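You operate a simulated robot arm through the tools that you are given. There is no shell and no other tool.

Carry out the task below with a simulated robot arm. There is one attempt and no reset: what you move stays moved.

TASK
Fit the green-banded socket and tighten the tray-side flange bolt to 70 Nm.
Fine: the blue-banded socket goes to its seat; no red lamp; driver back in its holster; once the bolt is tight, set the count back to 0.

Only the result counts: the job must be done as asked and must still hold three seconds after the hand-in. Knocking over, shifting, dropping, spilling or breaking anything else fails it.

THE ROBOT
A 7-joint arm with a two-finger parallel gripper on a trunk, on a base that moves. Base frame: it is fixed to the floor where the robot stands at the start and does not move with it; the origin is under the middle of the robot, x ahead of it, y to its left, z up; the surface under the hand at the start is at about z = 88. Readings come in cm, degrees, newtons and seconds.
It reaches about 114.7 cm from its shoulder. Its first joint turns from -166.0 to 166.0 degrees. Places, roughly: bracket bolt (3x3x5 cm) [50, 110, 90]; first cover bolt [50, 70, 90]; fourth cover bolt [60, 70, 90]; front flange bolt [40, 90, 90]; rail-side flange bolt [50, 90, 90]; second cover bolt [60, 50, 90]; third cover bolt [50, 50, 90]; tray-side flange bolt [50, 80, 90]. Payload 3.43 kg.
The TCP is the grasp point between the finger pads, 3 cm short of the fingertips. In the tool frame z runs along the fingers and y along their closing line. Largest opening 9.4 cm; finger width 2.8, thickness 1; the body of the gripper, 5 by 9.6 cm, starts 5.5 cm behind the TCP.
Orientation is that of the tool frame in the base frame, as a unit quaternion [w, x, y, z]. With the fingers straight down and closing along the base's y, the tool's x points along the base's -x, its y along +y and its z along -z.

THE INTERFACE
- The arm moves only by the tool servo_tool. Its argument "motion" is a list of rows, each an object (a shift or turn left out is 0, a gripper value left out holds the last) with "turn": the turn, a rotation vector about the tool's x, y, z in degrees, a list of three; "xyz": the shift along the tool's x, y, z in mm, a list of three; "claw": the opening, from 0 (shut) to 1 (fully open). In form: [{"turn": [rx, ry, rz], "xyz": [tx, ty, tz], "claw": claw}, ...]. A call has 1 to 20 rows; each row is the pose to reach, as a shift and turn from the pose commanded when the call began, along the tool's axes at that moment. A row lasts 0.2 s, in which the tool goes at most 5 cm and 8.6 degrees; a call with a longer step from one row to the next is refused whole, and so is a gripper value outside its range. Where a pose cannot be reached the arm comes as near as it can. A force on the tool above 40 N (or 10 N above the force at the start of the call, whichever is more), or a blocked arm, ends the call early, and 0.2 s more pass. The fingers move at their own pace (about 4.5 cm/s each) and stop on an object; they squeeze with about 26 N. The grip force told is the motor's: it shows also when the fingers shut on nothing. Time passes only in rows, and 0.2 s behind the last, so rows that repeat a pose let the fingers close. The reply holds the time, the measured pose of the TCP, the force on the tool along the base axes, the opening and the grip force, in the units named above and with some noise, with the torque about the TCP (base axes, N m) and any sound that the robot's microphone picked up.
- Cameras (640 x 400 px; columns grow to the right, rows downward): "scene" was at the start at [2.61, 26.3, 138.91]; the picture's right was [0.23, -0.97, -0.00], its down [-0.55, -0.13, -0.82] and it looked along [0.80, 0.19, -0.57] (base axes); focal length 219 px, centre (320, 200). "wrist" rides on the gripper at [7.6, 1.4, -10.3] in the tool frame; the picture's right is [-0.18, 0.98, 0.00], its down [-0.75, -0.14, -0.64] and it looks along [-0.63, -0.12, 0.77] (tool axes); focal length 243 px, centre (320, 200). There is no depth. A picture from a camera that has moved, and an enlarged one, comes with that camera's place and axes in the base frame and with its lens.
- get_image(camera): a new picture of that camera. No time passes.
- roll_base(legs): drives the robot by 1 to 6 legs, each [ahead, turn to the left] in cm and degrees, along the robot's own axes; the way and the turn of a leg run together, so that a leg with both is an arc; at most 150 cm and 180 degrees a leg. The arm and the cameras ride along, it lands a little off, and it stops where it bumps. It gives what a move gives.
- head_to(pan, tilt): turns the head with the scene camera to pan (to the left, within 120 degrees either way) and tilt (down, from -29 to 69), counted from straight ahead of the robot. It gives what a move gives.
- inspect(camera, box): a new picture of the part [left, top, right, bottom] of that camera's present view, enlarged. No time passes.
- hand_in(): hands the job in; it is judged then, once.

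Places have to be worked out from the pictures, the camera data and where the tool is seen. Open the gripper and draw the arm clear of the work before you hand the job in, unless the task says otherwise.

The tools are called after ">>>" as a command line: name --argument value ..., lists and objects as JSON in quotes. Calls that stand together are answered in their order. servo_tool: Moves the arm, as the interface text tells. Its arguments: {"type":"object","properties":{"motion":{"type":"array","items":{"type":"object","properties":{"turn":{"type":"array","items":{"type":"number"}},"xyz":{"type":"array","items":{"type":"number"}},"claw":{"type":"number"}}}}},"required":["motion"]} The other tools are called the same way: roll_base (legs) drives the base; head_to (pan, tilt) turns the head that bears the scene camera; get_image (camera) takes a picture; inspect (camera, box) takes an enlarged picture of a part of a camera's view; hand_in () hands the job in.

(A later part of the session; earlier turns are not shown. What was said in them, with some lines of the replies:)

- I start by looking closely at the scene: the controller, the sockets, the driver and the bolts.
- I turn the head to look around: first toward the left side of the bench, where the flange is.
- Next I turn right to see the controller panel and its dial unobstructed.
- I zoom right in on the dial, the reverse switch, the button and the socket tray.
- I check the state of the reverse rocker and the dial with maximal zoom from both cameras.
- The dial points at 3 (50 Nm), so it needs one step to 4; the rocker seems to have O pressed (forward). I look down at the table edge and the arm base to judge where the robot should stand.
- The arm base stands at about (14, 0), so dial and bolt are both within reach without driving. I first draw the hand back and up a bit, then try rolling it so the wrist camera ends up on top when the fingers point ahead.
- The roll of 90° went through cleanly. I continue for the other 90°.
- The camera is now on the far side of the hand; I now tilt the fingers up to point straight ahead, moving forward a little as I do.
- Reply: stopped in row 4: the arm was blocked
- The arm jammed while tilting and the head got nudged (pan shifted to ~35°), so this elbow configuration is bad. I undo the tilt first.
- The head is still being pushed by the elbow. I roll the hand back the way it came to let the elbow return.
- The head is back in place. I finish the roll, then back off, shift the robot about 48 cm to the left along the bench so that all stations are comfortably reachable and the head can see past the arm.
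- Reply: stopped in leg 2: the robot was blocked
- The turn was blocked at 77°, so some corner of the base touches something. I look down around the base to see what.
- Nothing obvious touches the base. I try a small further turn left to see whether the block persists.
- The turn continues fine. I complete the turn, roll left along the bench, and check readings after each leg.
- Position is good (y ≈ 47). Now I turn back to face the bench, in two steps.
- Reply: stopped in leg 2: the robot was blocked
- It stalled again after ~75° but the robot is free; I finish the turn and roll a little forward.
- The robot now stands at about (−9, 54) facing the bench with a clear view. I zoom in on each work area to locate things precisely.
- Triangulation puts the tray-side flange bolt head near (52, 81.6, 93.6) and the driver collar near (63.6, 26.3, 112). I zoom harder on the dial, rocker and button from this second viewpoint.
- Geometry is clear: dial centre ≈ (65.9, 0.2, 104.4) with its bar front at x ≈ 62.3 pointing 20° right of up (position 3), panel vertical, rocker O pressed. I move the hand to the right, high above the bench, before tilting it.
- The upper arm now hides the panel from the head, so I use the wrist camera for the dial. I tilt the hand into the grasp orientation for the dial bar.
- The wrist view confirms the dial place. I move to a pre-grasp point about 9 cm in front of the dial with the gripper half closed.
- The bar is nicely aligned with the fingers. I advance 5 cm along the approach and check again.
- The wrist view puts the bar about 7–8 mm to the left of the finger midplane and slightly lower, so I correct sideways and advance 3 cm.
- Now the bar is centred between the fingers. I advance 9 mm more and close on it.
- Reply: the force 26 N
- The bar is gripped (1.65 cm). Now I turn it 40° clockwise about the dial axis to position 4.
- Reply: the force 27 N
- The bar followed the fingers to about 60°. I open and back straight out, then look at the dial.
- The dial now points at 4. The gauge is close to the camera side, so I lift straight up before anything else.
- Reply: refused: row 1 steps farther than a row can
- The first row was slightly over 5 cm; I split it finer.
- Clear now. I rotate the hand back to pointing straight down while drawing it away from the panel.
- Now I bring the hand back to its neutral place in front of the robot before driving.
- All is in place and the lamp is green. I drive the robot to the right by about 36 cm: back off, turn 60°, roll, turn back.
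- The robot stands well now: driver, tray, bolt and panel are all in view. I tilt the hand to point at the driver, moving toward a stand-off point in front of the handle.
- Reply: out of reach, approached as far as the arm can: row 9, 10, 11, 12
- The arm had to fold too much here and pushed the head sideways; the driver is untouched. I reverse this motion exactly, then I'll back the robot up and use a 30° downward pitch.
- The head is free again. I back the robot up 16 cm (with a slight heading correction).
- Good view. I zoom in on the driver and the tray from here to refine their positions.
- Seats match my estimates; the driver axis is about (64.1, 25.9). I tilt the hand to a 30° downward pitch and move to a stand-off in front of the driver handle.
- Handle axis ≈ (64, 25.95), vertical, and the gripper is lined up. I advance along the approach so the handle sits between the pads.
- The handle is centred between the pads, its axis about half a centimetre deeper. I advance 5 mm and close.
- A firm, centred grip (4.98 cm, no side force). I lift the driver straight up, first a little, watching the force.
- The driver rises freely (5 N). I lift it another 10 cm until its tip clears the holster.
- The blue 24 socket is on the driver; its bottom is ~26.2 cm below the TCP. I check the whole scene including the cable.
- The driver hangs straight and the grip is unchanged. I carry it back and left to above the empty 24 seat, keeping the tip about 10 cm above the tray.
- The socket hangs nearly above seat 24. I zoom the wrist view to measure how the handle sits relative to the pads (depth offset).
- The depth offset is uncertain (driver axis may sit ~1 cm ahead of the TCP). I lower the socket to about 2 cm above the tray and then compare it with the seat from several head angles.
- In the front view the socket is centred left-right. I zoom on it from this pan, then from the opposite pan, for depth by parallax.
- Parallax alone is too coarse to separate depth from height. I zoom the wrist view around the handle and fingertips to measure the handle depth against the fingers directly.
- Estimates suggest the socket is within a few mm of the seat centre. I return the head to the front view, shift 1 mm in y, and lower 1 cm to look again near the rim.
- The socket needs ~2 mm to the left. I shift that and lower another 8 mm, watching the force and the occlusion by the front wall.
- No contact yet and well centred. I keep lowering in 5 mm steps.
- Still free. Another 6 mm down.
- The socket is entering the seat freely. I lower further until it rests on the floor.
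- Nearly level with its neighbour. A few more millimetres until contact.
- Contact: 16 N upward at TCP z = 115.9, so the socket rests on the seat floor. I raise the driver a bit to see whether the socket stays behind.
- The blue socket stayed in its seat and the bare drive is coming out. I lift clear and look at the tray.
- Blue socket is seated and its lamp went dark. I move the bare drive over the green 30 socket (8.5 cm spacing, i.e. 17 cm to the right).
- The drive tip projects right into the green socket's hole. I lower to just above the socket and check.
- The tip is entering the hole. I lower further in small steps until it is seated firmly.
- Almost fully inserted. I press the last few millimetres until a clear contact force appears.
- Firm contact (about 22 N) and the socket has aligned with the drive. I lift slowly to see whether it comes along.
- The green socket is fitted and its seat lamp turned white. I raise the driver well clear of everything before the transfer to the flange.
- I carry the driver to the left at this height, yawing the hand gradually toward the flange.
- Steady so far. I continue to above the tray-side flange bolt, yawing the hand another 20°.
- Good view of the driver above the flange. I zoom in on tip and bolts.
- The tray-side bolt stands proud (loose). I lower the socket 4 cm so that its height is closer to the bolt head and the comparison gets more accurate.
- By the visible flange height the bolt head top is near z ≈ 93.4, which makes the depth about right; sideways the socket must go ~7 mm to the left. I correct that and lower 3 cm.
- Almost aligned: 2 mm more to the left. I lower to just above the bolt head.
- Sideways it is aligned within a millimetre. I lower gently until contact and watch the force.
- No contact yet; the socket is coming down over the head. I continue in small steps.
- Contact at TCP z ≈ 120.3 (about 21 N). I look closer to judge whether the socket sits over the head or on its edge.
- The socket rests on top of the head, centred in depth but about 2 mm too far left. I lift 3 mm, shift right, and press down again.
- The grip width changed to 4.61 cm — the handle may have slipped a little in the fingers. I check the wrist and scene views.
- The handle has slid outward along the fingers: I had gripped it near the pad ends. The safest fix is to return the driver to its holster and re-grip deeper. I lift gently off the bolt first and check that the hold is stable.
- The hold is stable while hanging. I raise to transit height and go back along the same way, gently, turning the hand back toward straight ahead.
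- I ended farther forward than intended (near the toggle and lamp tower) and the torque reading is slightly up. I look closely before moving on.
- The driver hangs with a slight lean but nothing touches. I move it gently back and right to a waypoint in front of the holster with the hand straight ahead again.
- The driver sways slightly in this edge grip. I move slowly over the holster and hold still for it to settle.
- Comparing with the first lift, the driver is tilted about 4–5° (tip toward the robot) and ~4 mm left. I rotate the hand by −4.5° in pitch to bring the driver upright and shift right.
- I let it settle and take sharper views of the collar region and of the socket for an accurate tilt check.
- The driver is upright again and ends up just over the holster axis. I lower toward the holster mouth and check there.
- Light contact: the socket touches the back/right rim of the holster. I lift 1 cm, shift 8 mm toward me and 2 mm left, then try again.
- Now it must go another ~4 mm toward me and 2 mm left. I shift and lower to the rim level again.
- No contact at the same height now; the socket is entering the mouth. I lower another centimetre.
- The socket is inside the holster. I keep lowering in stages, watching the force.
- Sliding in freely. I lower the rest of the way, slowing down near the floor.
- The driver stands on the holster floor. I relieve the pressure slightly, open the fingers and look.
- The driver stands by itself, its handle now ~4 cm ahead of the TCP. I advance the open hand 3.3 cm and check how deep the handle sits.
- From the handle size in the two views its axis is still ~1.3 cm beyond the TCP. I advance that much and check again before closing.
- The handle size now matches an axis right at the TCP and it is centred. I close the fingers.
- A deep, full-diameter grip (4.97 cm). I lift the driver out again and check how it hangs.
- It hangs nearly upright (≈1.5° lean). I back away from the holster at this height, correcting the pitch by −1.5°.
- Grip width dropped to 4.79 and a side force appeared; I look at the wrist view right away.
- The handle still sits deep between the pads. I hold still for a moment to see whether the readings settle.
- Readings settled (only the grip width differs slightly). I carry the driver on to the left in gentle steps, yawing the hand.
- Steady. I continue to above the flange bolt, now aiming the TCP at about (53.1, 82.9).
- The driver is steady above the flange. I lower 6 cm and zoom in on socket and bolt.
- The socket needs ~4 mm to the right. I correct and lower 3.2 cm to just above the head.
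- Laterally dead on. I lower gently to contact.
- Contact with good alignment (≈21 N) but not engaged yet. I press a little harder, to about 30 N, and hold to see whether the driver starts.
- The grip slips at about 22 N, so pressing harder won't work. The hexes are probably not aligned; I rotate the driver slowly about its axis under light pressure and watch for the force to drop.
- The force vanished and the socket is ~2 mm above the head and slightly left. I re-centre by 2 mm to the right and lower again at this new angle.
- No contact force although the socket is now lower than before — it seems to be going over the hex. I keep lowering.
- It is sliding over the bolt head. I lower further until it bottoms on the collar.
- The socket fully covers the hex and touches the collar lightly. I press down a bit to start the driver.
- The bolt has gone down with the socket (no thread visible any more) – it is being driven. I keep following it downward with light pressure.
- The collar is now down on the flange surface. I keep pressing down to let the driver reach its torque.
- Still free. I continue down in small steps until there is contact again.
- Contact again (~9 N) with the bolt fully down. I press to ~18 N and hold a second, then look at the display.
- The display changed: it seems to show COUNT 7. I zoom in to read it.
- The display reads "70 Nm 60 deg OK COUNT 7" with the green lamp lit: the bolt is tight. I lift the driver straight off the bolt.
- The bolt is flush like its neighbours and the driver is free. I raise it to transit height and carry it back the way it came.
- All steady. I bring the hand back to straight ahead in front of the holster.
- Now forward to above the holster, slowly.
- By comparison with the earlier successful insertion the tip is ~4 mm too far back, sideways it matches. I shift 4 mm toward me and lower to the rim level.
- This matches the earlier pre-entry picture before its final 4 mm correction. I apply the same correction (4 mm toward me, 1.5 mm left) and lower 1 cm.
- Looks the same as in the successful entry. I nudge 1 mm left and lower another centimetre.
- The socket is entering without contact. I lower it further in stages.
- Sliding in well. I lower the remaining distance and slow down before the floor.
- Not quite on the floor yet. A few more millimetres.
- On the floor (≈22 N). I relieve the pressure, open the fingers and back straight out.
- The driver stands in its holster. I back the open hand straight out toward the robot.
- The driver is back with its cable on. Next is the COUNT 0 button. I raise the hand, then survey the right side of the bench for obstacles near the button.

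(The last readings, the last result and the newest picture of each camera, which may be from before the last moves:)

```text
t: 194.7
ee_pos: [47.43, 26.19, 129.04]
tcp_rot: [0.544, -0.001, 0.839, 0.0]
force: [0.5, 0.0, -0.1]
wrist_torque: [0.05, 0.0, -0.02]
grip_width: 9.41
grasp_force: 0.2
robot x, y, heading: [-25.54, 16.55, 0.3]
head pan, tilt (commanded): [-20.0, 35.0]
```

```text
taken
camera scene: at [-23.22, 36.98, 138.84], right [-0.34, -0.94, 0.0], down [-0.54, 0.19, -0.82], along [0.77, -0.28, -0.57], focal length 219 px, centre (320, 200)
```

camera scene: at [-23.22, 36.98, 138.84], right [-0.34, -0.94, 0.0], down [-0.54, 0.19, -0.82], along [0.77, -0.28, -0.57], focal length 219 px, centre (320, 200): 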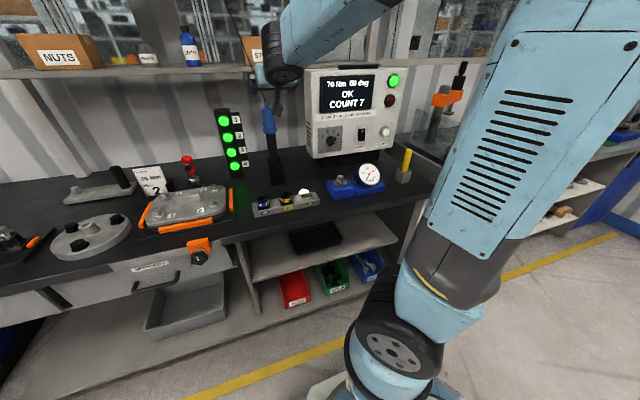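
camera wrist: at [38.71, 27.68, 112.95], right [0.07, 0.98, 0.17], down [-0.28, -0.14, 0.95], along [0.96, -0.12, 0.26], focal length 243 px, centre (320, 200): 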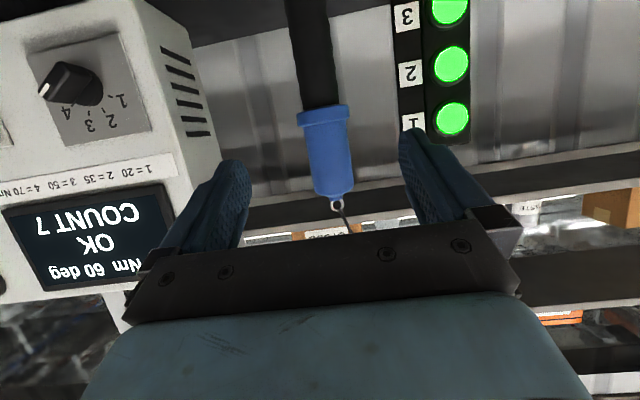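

The way to the button is clear if I come from above-left (a yellow stick stands near (46, −27)). I close the fingers and swing the hand right at height, with 40° down pitch and yawed toward the panel.

>>> servo_tool --motion '[{"xyz": [-1, -39, -1], "turn": [3.2, 1.9, 2.0], "claw": 0.0}, {"xyz": [-2, -78, -2], "turn": [6.4, 3.9, 4.0]}, {"xyz": [-2.5, -117, -3], "turn": [9.6, 5.8, 6.0]}, {"xyz": [-3, -156, -4], "turn": [12.75, 7.8, 8.0]}, {"xyz": [-4, -195, -5], "turn": [15.9, 9.7, 10.0]}, {"xyz": [-5, -234, -6], "turn": [19.1, 11.7, 12.0]}, {"xyz": [-6, -273, -7], "turn": [22.3, 13.6, 14.0]}, {"xyz": [-6.4, -312, -7.8], "turn": [25.5, 15.56, 15.97]}, {"xyz": [-6.4, -312, -7.8], "turn": [25.5, 15.56, 15.97]}]'

>>> get_image --camera "wrist"

>>> get_image --camera "scene"

```text
t: 196.7
ee_pos: [47.17, -5.02, 130.11]
tcp_rot: [0.408, 0.234, 0.876, -0.11]
force: [0.5, 0.4, -0.9]
wrist_torque: [-0.02, 0.0, 0.0]
grip_width: 0.01
grasp_force: 25.8
robot x, y, heading: [-25.56, 16.63, 0.2]
head pan, tilt (commanded): [-20.0, 35.0]
```

```text
taken
camera wrist: at [36.74, 2.67, 130.68], right [0.59, 0.79, 0.14], down [-0.08, -0.12, 0.99], along [0.8, -0.6, -0.01], focal length 243 px, centre (320, 200)
```

wrist: 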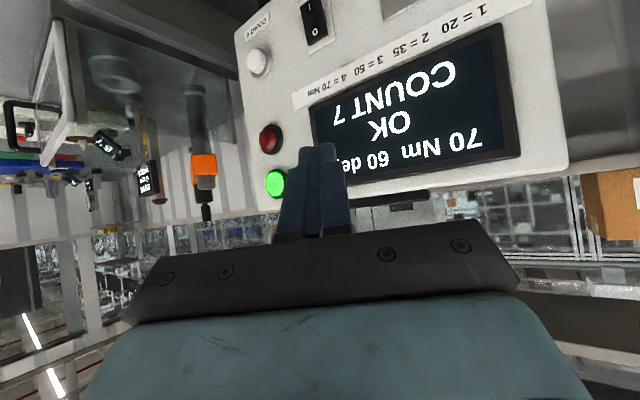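

```text
taken
camera scene: at [-23.23, 36.98, 138.84], right [-0.34, -0.94, 0.0], down [-0.54, 0.19, -0.82], along [0.77, -0.28, -0.57], focal length 219 px, centre (320, 200)
```

scene: 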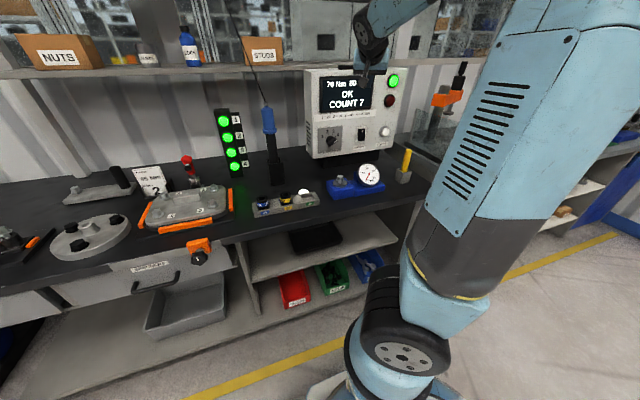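

Button estimated at (64.3, −26.8, 106). I move the closed fingertips to a point about 4 cm in front of it.

>>> servo_tool --motion '[{"xyz": [5, -15, 36]}, {"xyz": [11, -31, 73]}, {"xyz": [16, -46.5, 110]}, {"xyz": [22, -62, 147]}, {"xyz": [27, -78, 184]}, {"xyz": [33, -93, 220]}, {"xyz": [38, -109, 257]}, {"xyz": [43.5, -124, 294]}, {"xyz": [43.5, -124, 294]}]'

>>> get_image --camera "wrist"

>>> inspect --camera "scene" --box '[290, 50, 450, 200]'

```text
t: 198.7
ee_pos: [58.11, -25.73, 108.05]
tcp_rot: [0.408, 0.233, 0.876, -0.109]
force: [-0.3, 0.6, -0.3]
wrist_torque: [-0.01, -0.01, 0.0]
grip_width: 0.0
grasp_force: 25.8
robot x, y, heading: [-25.16, 16.58, 0.2]
head pan, tilt (commanded): [-20.0, 35.0]
```

```text
taken
camera wrist: at [47.73, -18.14, 108.75], right [0.59, 0.79, 0.14], down [-0.08, -0.12, 0.99], along [0.8, -0.6, -0.01], focal length 243 px, centre (320, 200)
```

wrist: 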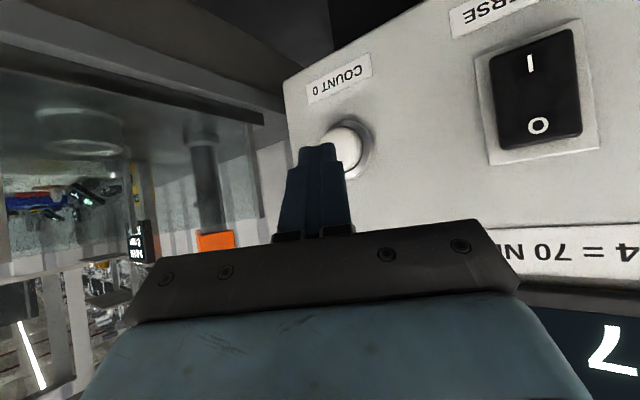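

```text
2.67 times, centred on (370, 125) of scene
camera zoom: at [-23.21, 36.97, 138.84], right [-0.34, -0.94, 0.0], down [-0.54, 0.19, -0.82], along [0.77, -0.28, -0.57], focal length 584 px, centre (187, 400)
```

zoom: 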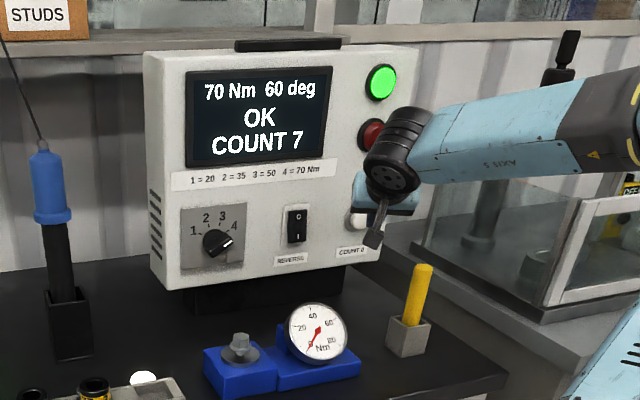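

The button cap is at about (64.2, −27.6, 105). I lower/shift the fingertips to face it and advance 2 cm.

>>> servo_tool --motion '[{"xyz": [10.9, -7.8, 15.0]}, {"xyz": [5.3, -2.8, 21.7]}, {"xyz": [-0.3, 2.2, 28.3]}, {"xyz": [-0.3, 2.2, 28.3]}]'

>>> get_image --camera "wrist"

>>> inspect --camera "scene" --box '[350, 90, 420, 150]'

```text
t: 199.7
ee_pos: [60.25, -26.6, 106.19]
tcp_rot: [0.408, 0.233, 0.876, -0.11]
force: [-0.4, -1.0, -0.1]
wrist_torque: [0.0, -0.02, 0.01]
grip_width: 0.02
grasp_force: 26.3
robot x, y, heading: [-25.48, 16.59, 0.1]
head pan, tilt (commanded): [-20.0, 35.0]
```

```text
taken
camera wrist: at [49.78, -19.0, 106.81], right [0.59, 0.79, 0.14], down [-0.08, -0.12, 0.99], along [0.8, -0.6, -0.01], focal length 243 px, centre (320, 200)
```

wrist: 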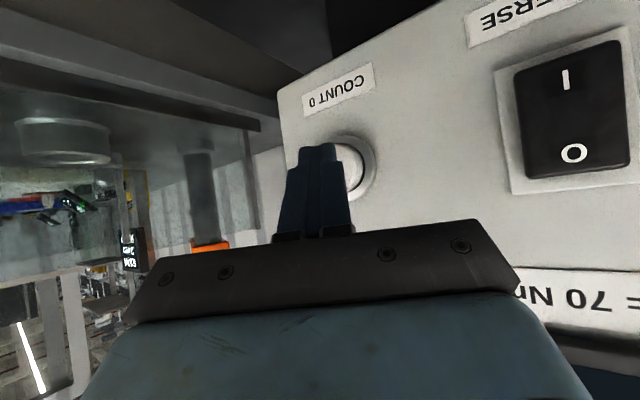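

```text
6.67 times, centred on (385, 120) of scene
camera zoom: at [-23.21, 36.97, 138.84], right [-0.34, -0.94, 0.0], down [-0.54, 0.19, -0.82], along [0.77, -0.28, -0.57], focal length 1461 px, centre (-113, 733)
```

zoom: 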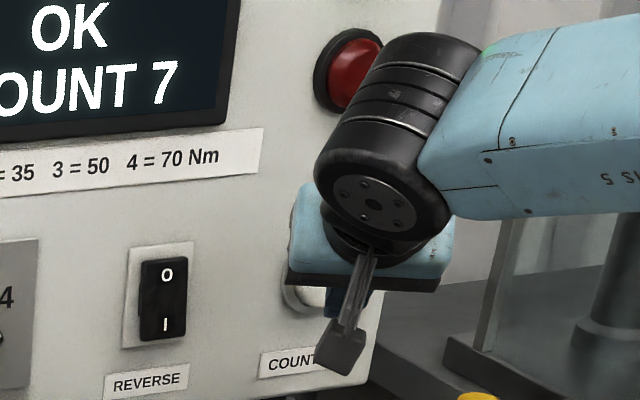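

The leading fingertip edge is right in front of the cap. I push slowly in +x and watch the force.

>>> servo_tool --motion '[{"xyz": [-1.4, 1.2, 1.7]}, {"xyz": [-2.8, 2.5, 3.3]}, {"xyz": [-4.2, 3.7, 5.0]}, {"xyz": [-5.6, 5, 6.6]}, {"xyz": [-5.6, 5, 6.6]}]'

>>> get_image --camera "wrist"

>>> inspect --camera "scene" --box '[300, 55, 420, 150]'

```text
t: 200.9
ee_pos: [61.04, -26.45, 106.1]
tcp_rot: [0.408, 0.233, 0.876, -0.11]
force: [0.0, 0.6, 0.3]
wrist_torque: [0.03, -0.04, 0.0]
grip_width: 0.0
grasp_force: 26.7
robot x, y, heading: [-25.7, 16.38, 0.4]
head pan, tilt (commanded): [-20.0, 35.0]
```

```text
taken
camera wrist: at [50.71, -18.9, 106.81], right [0.59, 0.79, 0.14], down [-0.08, -0.12, 0.99], along [0.8, -0.6, -0.01], focal length 243 px, centre (320, 200)
```

wrist: 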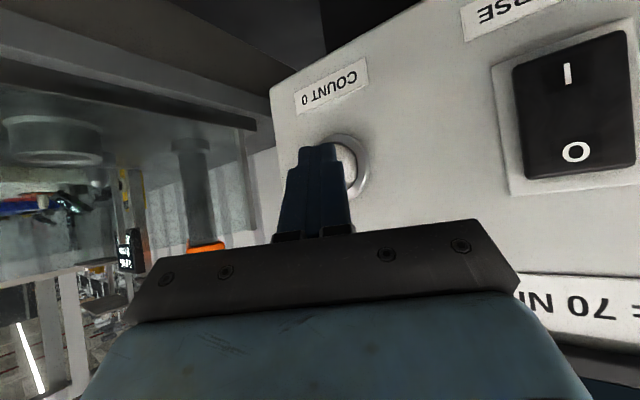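

```text
4.21 times, centred on (360, 102) of scene
camera zoom: at [-23.2, 36.97, 138.84], right [-0.34, -0.94, 0.0], down [-0.54, 0.19, -0.82], along [0.77, -0.28, -0.57], focal length 923 px, centre (152, 610)
```

zoom: 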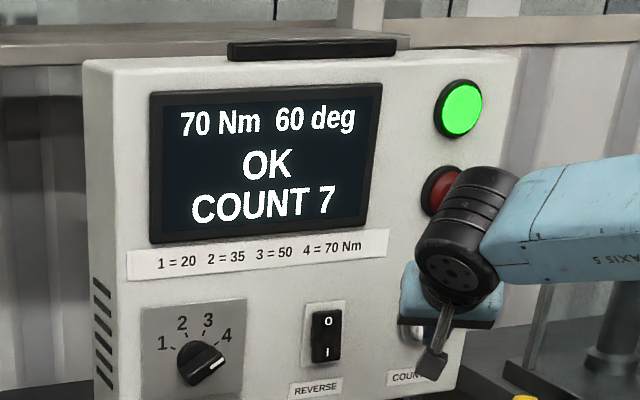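

No contact yet. I continue pushing forward in small steps.

>>> servo_tool --motion '[{"xyz": [-1.1, 1, 1.3]}, {"xyz": [-2.2, 2, 2.7]}, {"xyz": [-3.4, 3, 4]}, {"xyz": [-4.5, 4, 5.3]}, {"xyz": [-4.5, 4, 5.3]}]'

>>> get_image --camera "wrist"

>>> inspect --camera "scene" --box '[300, 55, 420, 150]'

```text
t: 202.1
ee_pos: [61.74, -26.56, 106.34]
tcp_rot: [0.409, 0.234, 0.875, -0.11]
force: [0.4, -0.6, -0.2]
wrist_torque: [0.03, 0.02, -0.01]
grip_width: 0.01
grasp_force: 26.0
robot x, y, heading: [-25.08, 16.56, 0.3]
head pan, tilt (commanded): [-20.0, 35.0]
```

```text
taken
camera wrist: at [51.45, -18.92, 106.88], right [0.59, 0.79, 0.14], down [-0.08, -0.12, 0.99], along [0.8, -0.6, -0.01], focal length 243 px, centre (320, 200)
```

wrist: 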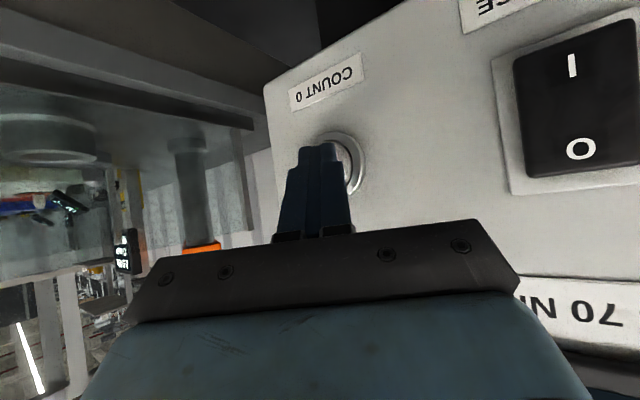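

```text
4.21 times, centred on (360, 102) of scene
camera zoom: at [-23.2, 36.97, 138.84], right [-0.34, -0.94, 0.0], down [-0.54, 0.19, -0.82], along [0.77, -0.28, -0.57], focal length 923 px, centre (152, 610)
```

zoom: 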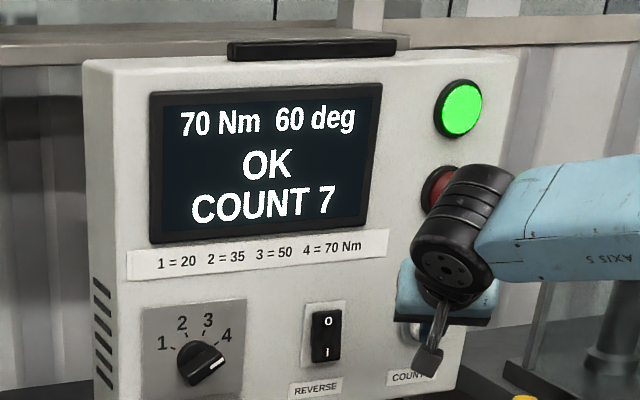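

The panel seems a bit deeper than assumed (cap front ≈ x 65.3, centre (−28, 104.5)). I shift the fingertips 5 mm right and 5 mm down, then keep pushing forward.

>>> servo_tool --motion '[{"xyz": [-0.5, -3.5, 2.5]}, {"xyz": [2.2, -4.3, 5.1]}, {"xyz": [0.5, -2.8, 7.1]}, {"xyz": [-1.2, -1.3, 9.1]}, {"xyz": [-2.3, -0.3, 10.4]}, {"xyz": [-2.3, -0.3, 10.4]}]'

>>> inspect --camera "scene" --box '[300, 55, 420, 150]'

>>> get_image --camera "wrist"

```text
t: 203.5
ee_pos: [62.52, -26.87, 105.71]
tcp_rot: [0.408, 0.233, 0.876, -0.109]
force: [-1.6, -1.3, -1.1]
wrist_torque: [0.0, 0.08, -0.03]
grip_width: 0.0
grasp_force: 25.9
robot x, y, heading: [-25.43, 16.72, 0.3]
head pan, tilt (commanded): [-20.0, 35.0]
```

```text
4.21 times, centred on (360, 102) of scene
camera zoom: at [-23.21, 36.96, 138.84], right [-0.34, -0.94, 0.0], down [-0.54, 0.19, -0.82], along [0.77, -0.28, -0.57], focal length 923 px, centre (152, 610)
```

zoom: 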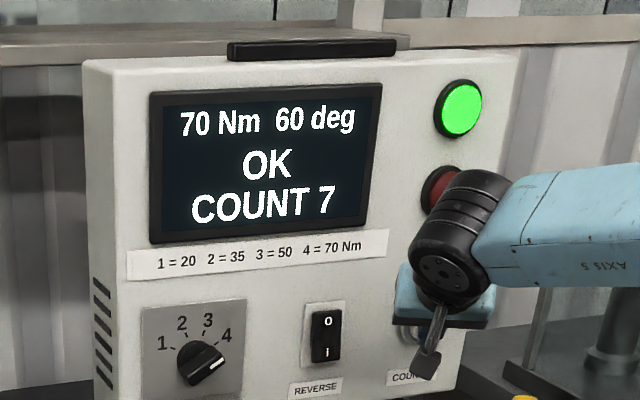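

```text
taken
camera wrist: at [52.19, -19.31, 106.3], right [0.59, 0.79, 0.14], down [-0.08, -0.12, 0.99], along [0.8, -0.6, -0.01], focal length 243 px, centre (320, 200)
```

wrist: 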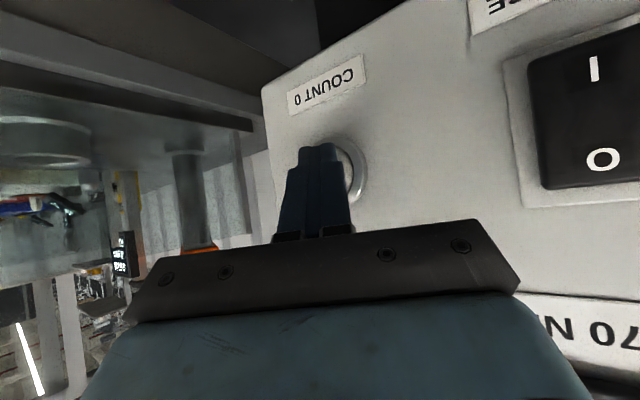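

First light contact (−1.6 N). I push a few millimetres more.

>>> servo_tool --motion '[{"xyz": [-1.1, 1, 1.3]}, {"xyz": [-2.2, 2, 2.7]}, {"xyz": [-2.2, 2, 2.7]}]'

>>> inspect --camera "scene" --box '[300, 55, 420, 150]'

```text
t: 204.3
ee_pos: [62.96, -26.91, 105.52]
tcp_rot: [0.408, 0.234, 0.875, -0.11]
force: [-11.8, 3.3, 0.9]
wrist_torque: [0.0, 0.03, -0.02]
grip_width: 0.0
grasp_force: 25.9
robot x, y, heading: [-25.57, 16.68, 0.4]
head pan, tilt (commanded): [-20.0, 35.0]
heard: click
```

```text
4.21 times, centred on (360, 102) of scene
camera zoom: at [-23.27, 36.98, 138.84], right [-0.34, -0.94, 0.0], down [-0.54, 0.19, -0.82], along [0.77, -0.28, -0.57], focal length 923 px, centre (152, 610)
```

zoom: 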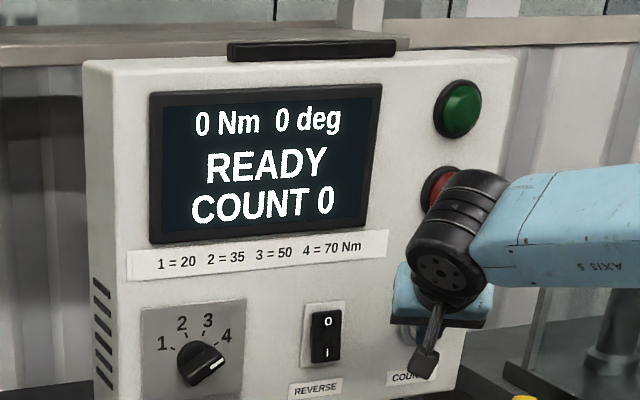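

Click — the display shows "READY COUNT 0". I back off straight from the button first.

>>> servo_tool --motion '[{"xyz": [5.6, -5, -6.6]}, {"xyz": [14, -12.5, -16.6]}, {"xyz": [28, -25, -33.2]}, {"xyz": [28, -25, -33.2]}]'

>>> servo_tool --motion '[{"xyz": [-5, 15, -36]}, {"xyz": [-11, 31, -73]}, {"xyz": [-16, 46.5, -110]}, {"xyz": [-22, 62, -147]}, {"xyz": [-27, 78, -184]}, {"xyz": [-33, 93, -220]}, {"xyz": [-38, 109, -257]}, {"xyz": [-43.5, 124, -294]}, {"xyz": [-43.5, 124, -294], "claw": 1.0}, {"xyz": [-43.5, 124, -294], "claw": 1.0}, {"xyz": [-43.5, 124, -294], "claw": 1.0}]'

>>> head_to --pan -10 --tilt 38

>>> get_image --camera "scene"

```text
t: 205.3
ee_pos: [57.82, -26.79, 105.66]
tcp_rot: [0.408, 0.234, 0.876, -0.11]
force: [0.2, 0.0, 0.5]
wrist_torque: [0.01, 0.02, -0.01]
grip_width: 0.01
grasp_force: 25.7
robot x, y, heading: [-25.41, 16.21, -0.1]
head pan, tilt (commanded): [-20.0, 35.0]
```

```text
t: 207.7
ee_pos: [46.91, -6.42, 127.89]
tcp_rot: [0.408, 0.233, 0.876, -0.109]
force: [0.2, -0.6, -0.3]
wrist_torque: [-0.01, 0.01, 0.01]
grip_width: 6.85
grasp_force: 0.0
robot x, y, heading: [-24.97, 16.53, 0.3]
head pan, tilt (commanded): [-20.0, 35.0]
```

```text
t: 208.4
ee_pos: [46.99, -6.65, 127.8]
tcp_rot: [0.409, 0.233, 0.876, -0.109]
force: [-0.1, 0.8, -0.1]
wrist_torque: [-0.01, 0.02, 0.03]
grip_width: 9.4
grasp_force: 0.0
robot x, y, heading: [-25.34, 16.23, 0.7]
head pan, tilt (commanded): [-10.0, 38.0]
```

```text
taken
camera scene: at [-23.0, 38.48, 138.38], right [-0.17, -0.99, 0.0], down [-0.61, 0.1, -0.79], along [0.78, -0.13, -0.62], focal length 219 px, centre (320, 200)
```

scene: 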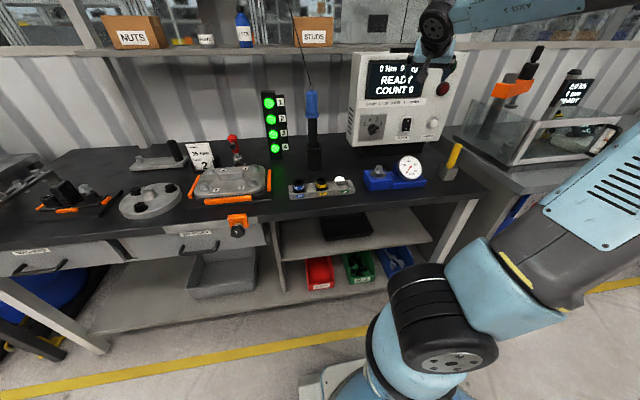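

All looks in place. I draw the arm farther back, clear of the bench, and inspect every item once more.

>>> servo_tool --motion '[{"xyz": [16, 16, -26]}, {"xyz": [32, 33, -52]}, {"xyz": [48, 49, -78]}, {"xyz": [64, 65, -104]}, {"xyz": [80, 81, -130]}, {"xyz": [80, 81, -130]}]'

>>> inspect --camera "scene" --box '[250, 60, 370, 210]'

>>> inspect --camera "scene" --box '[340, 40, 480, 200]'

>>> inspect --camera "scene" --box '[90, 110, 290, 240]'

```text
t: 209.8
ee_pos: [37.95, 8.05, 130.42]
tcp_rot: [0.408, 0.233, 0.876, -0.109]
force: [-0.4, 0.2, -0.3]
wrist_torque: [0.02, 0.03, 0.01]
grip_width: 9.41
grasp_force: 0.1
robot x, y, heading: [-25.37, 16.34, 0.3]
head pan, tilt (commanded): [-10.0, 38.0]
```

```text
2.67 times, centred on (310, 135) of scene
camera zoom: at [-23.01, 38.48, 138.38], right [-0.17, -0.99, 0.0], down [-0.61, 0.1, -0.79], along [0.78, -0.13, -0.62], focal length 584 px, centre (347, 373)
```

zoom: 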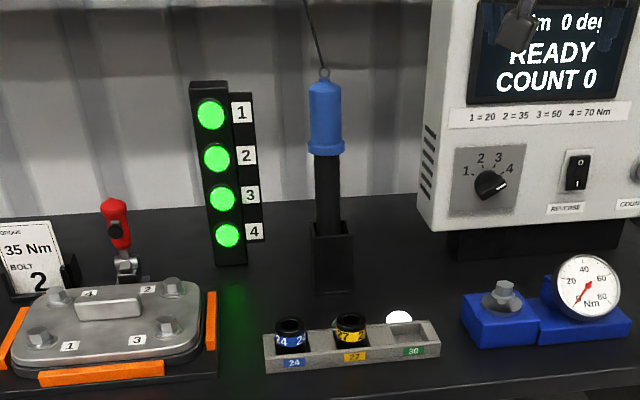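

```text
2.50 times, centred on (410, 120) of scene
camera zoom: at [-23.01, 38.48, 138.38], right [-0.17, -0.99, 0.0], down [-0.61, 0.1, -0.79], along [0.78, -0.13, -0.62], focal length 548 px, centre (95, 400)
```

zoom: 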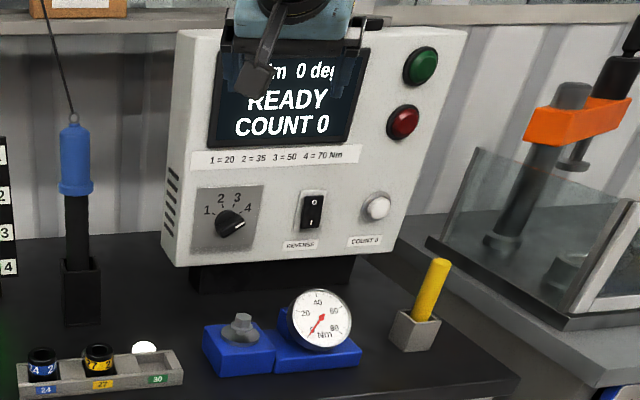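

```text
3.08 times, centred on (190, 175) of scene
camera zoom: at [-23.01, 38.48, 138.38], right [-0.17, -0.99, 0.0], down [-0.61, 0.1, -0.79], along [0.78, -0.13, -0.62], focal length 674 px, centre (720, 277)
```

zoom: 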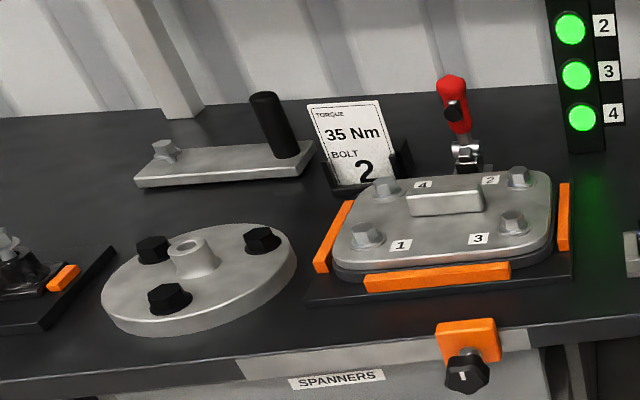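

Everything checks out: the tray-side bolt is flush (it read 70 Nm OK), the blue socket is in seat 24 and the driver stands in its holster. The display reads READY COUNT 0, no red lamp is lit, the gripper is open and the arm is clear. I hand the job in.

>>> hand_in

```text
The job is handed in.
```

The job is done and handed in. The tray-side flange bolt was tightened with the green-banded socket, and the controller read "70 Nm 60 deg OK".

- **Torque setting:** the dial was on 3 (50 Nm), so I turned it to 4 (70 Nm) before tightening. I left it there.
- **Blue-banded socket:** it was on the driver at the start, and it is now in its 24 seat.
- **Driver:** it is back upright in its holster, with the green-banded socket still on it.
- **Count:** I pressed COUNT 0 after the bolt was tight, and the display then showed "READY COUNT 0".
- **Lamps:** no red lamp was lit at the final check.

My first grip on the driver slipped while pressing on the bolt. I put the driver back in the holster, gripped it deeper and then finished the bolt. In the final pictures nothing else on the bench looked knocked over or moved.
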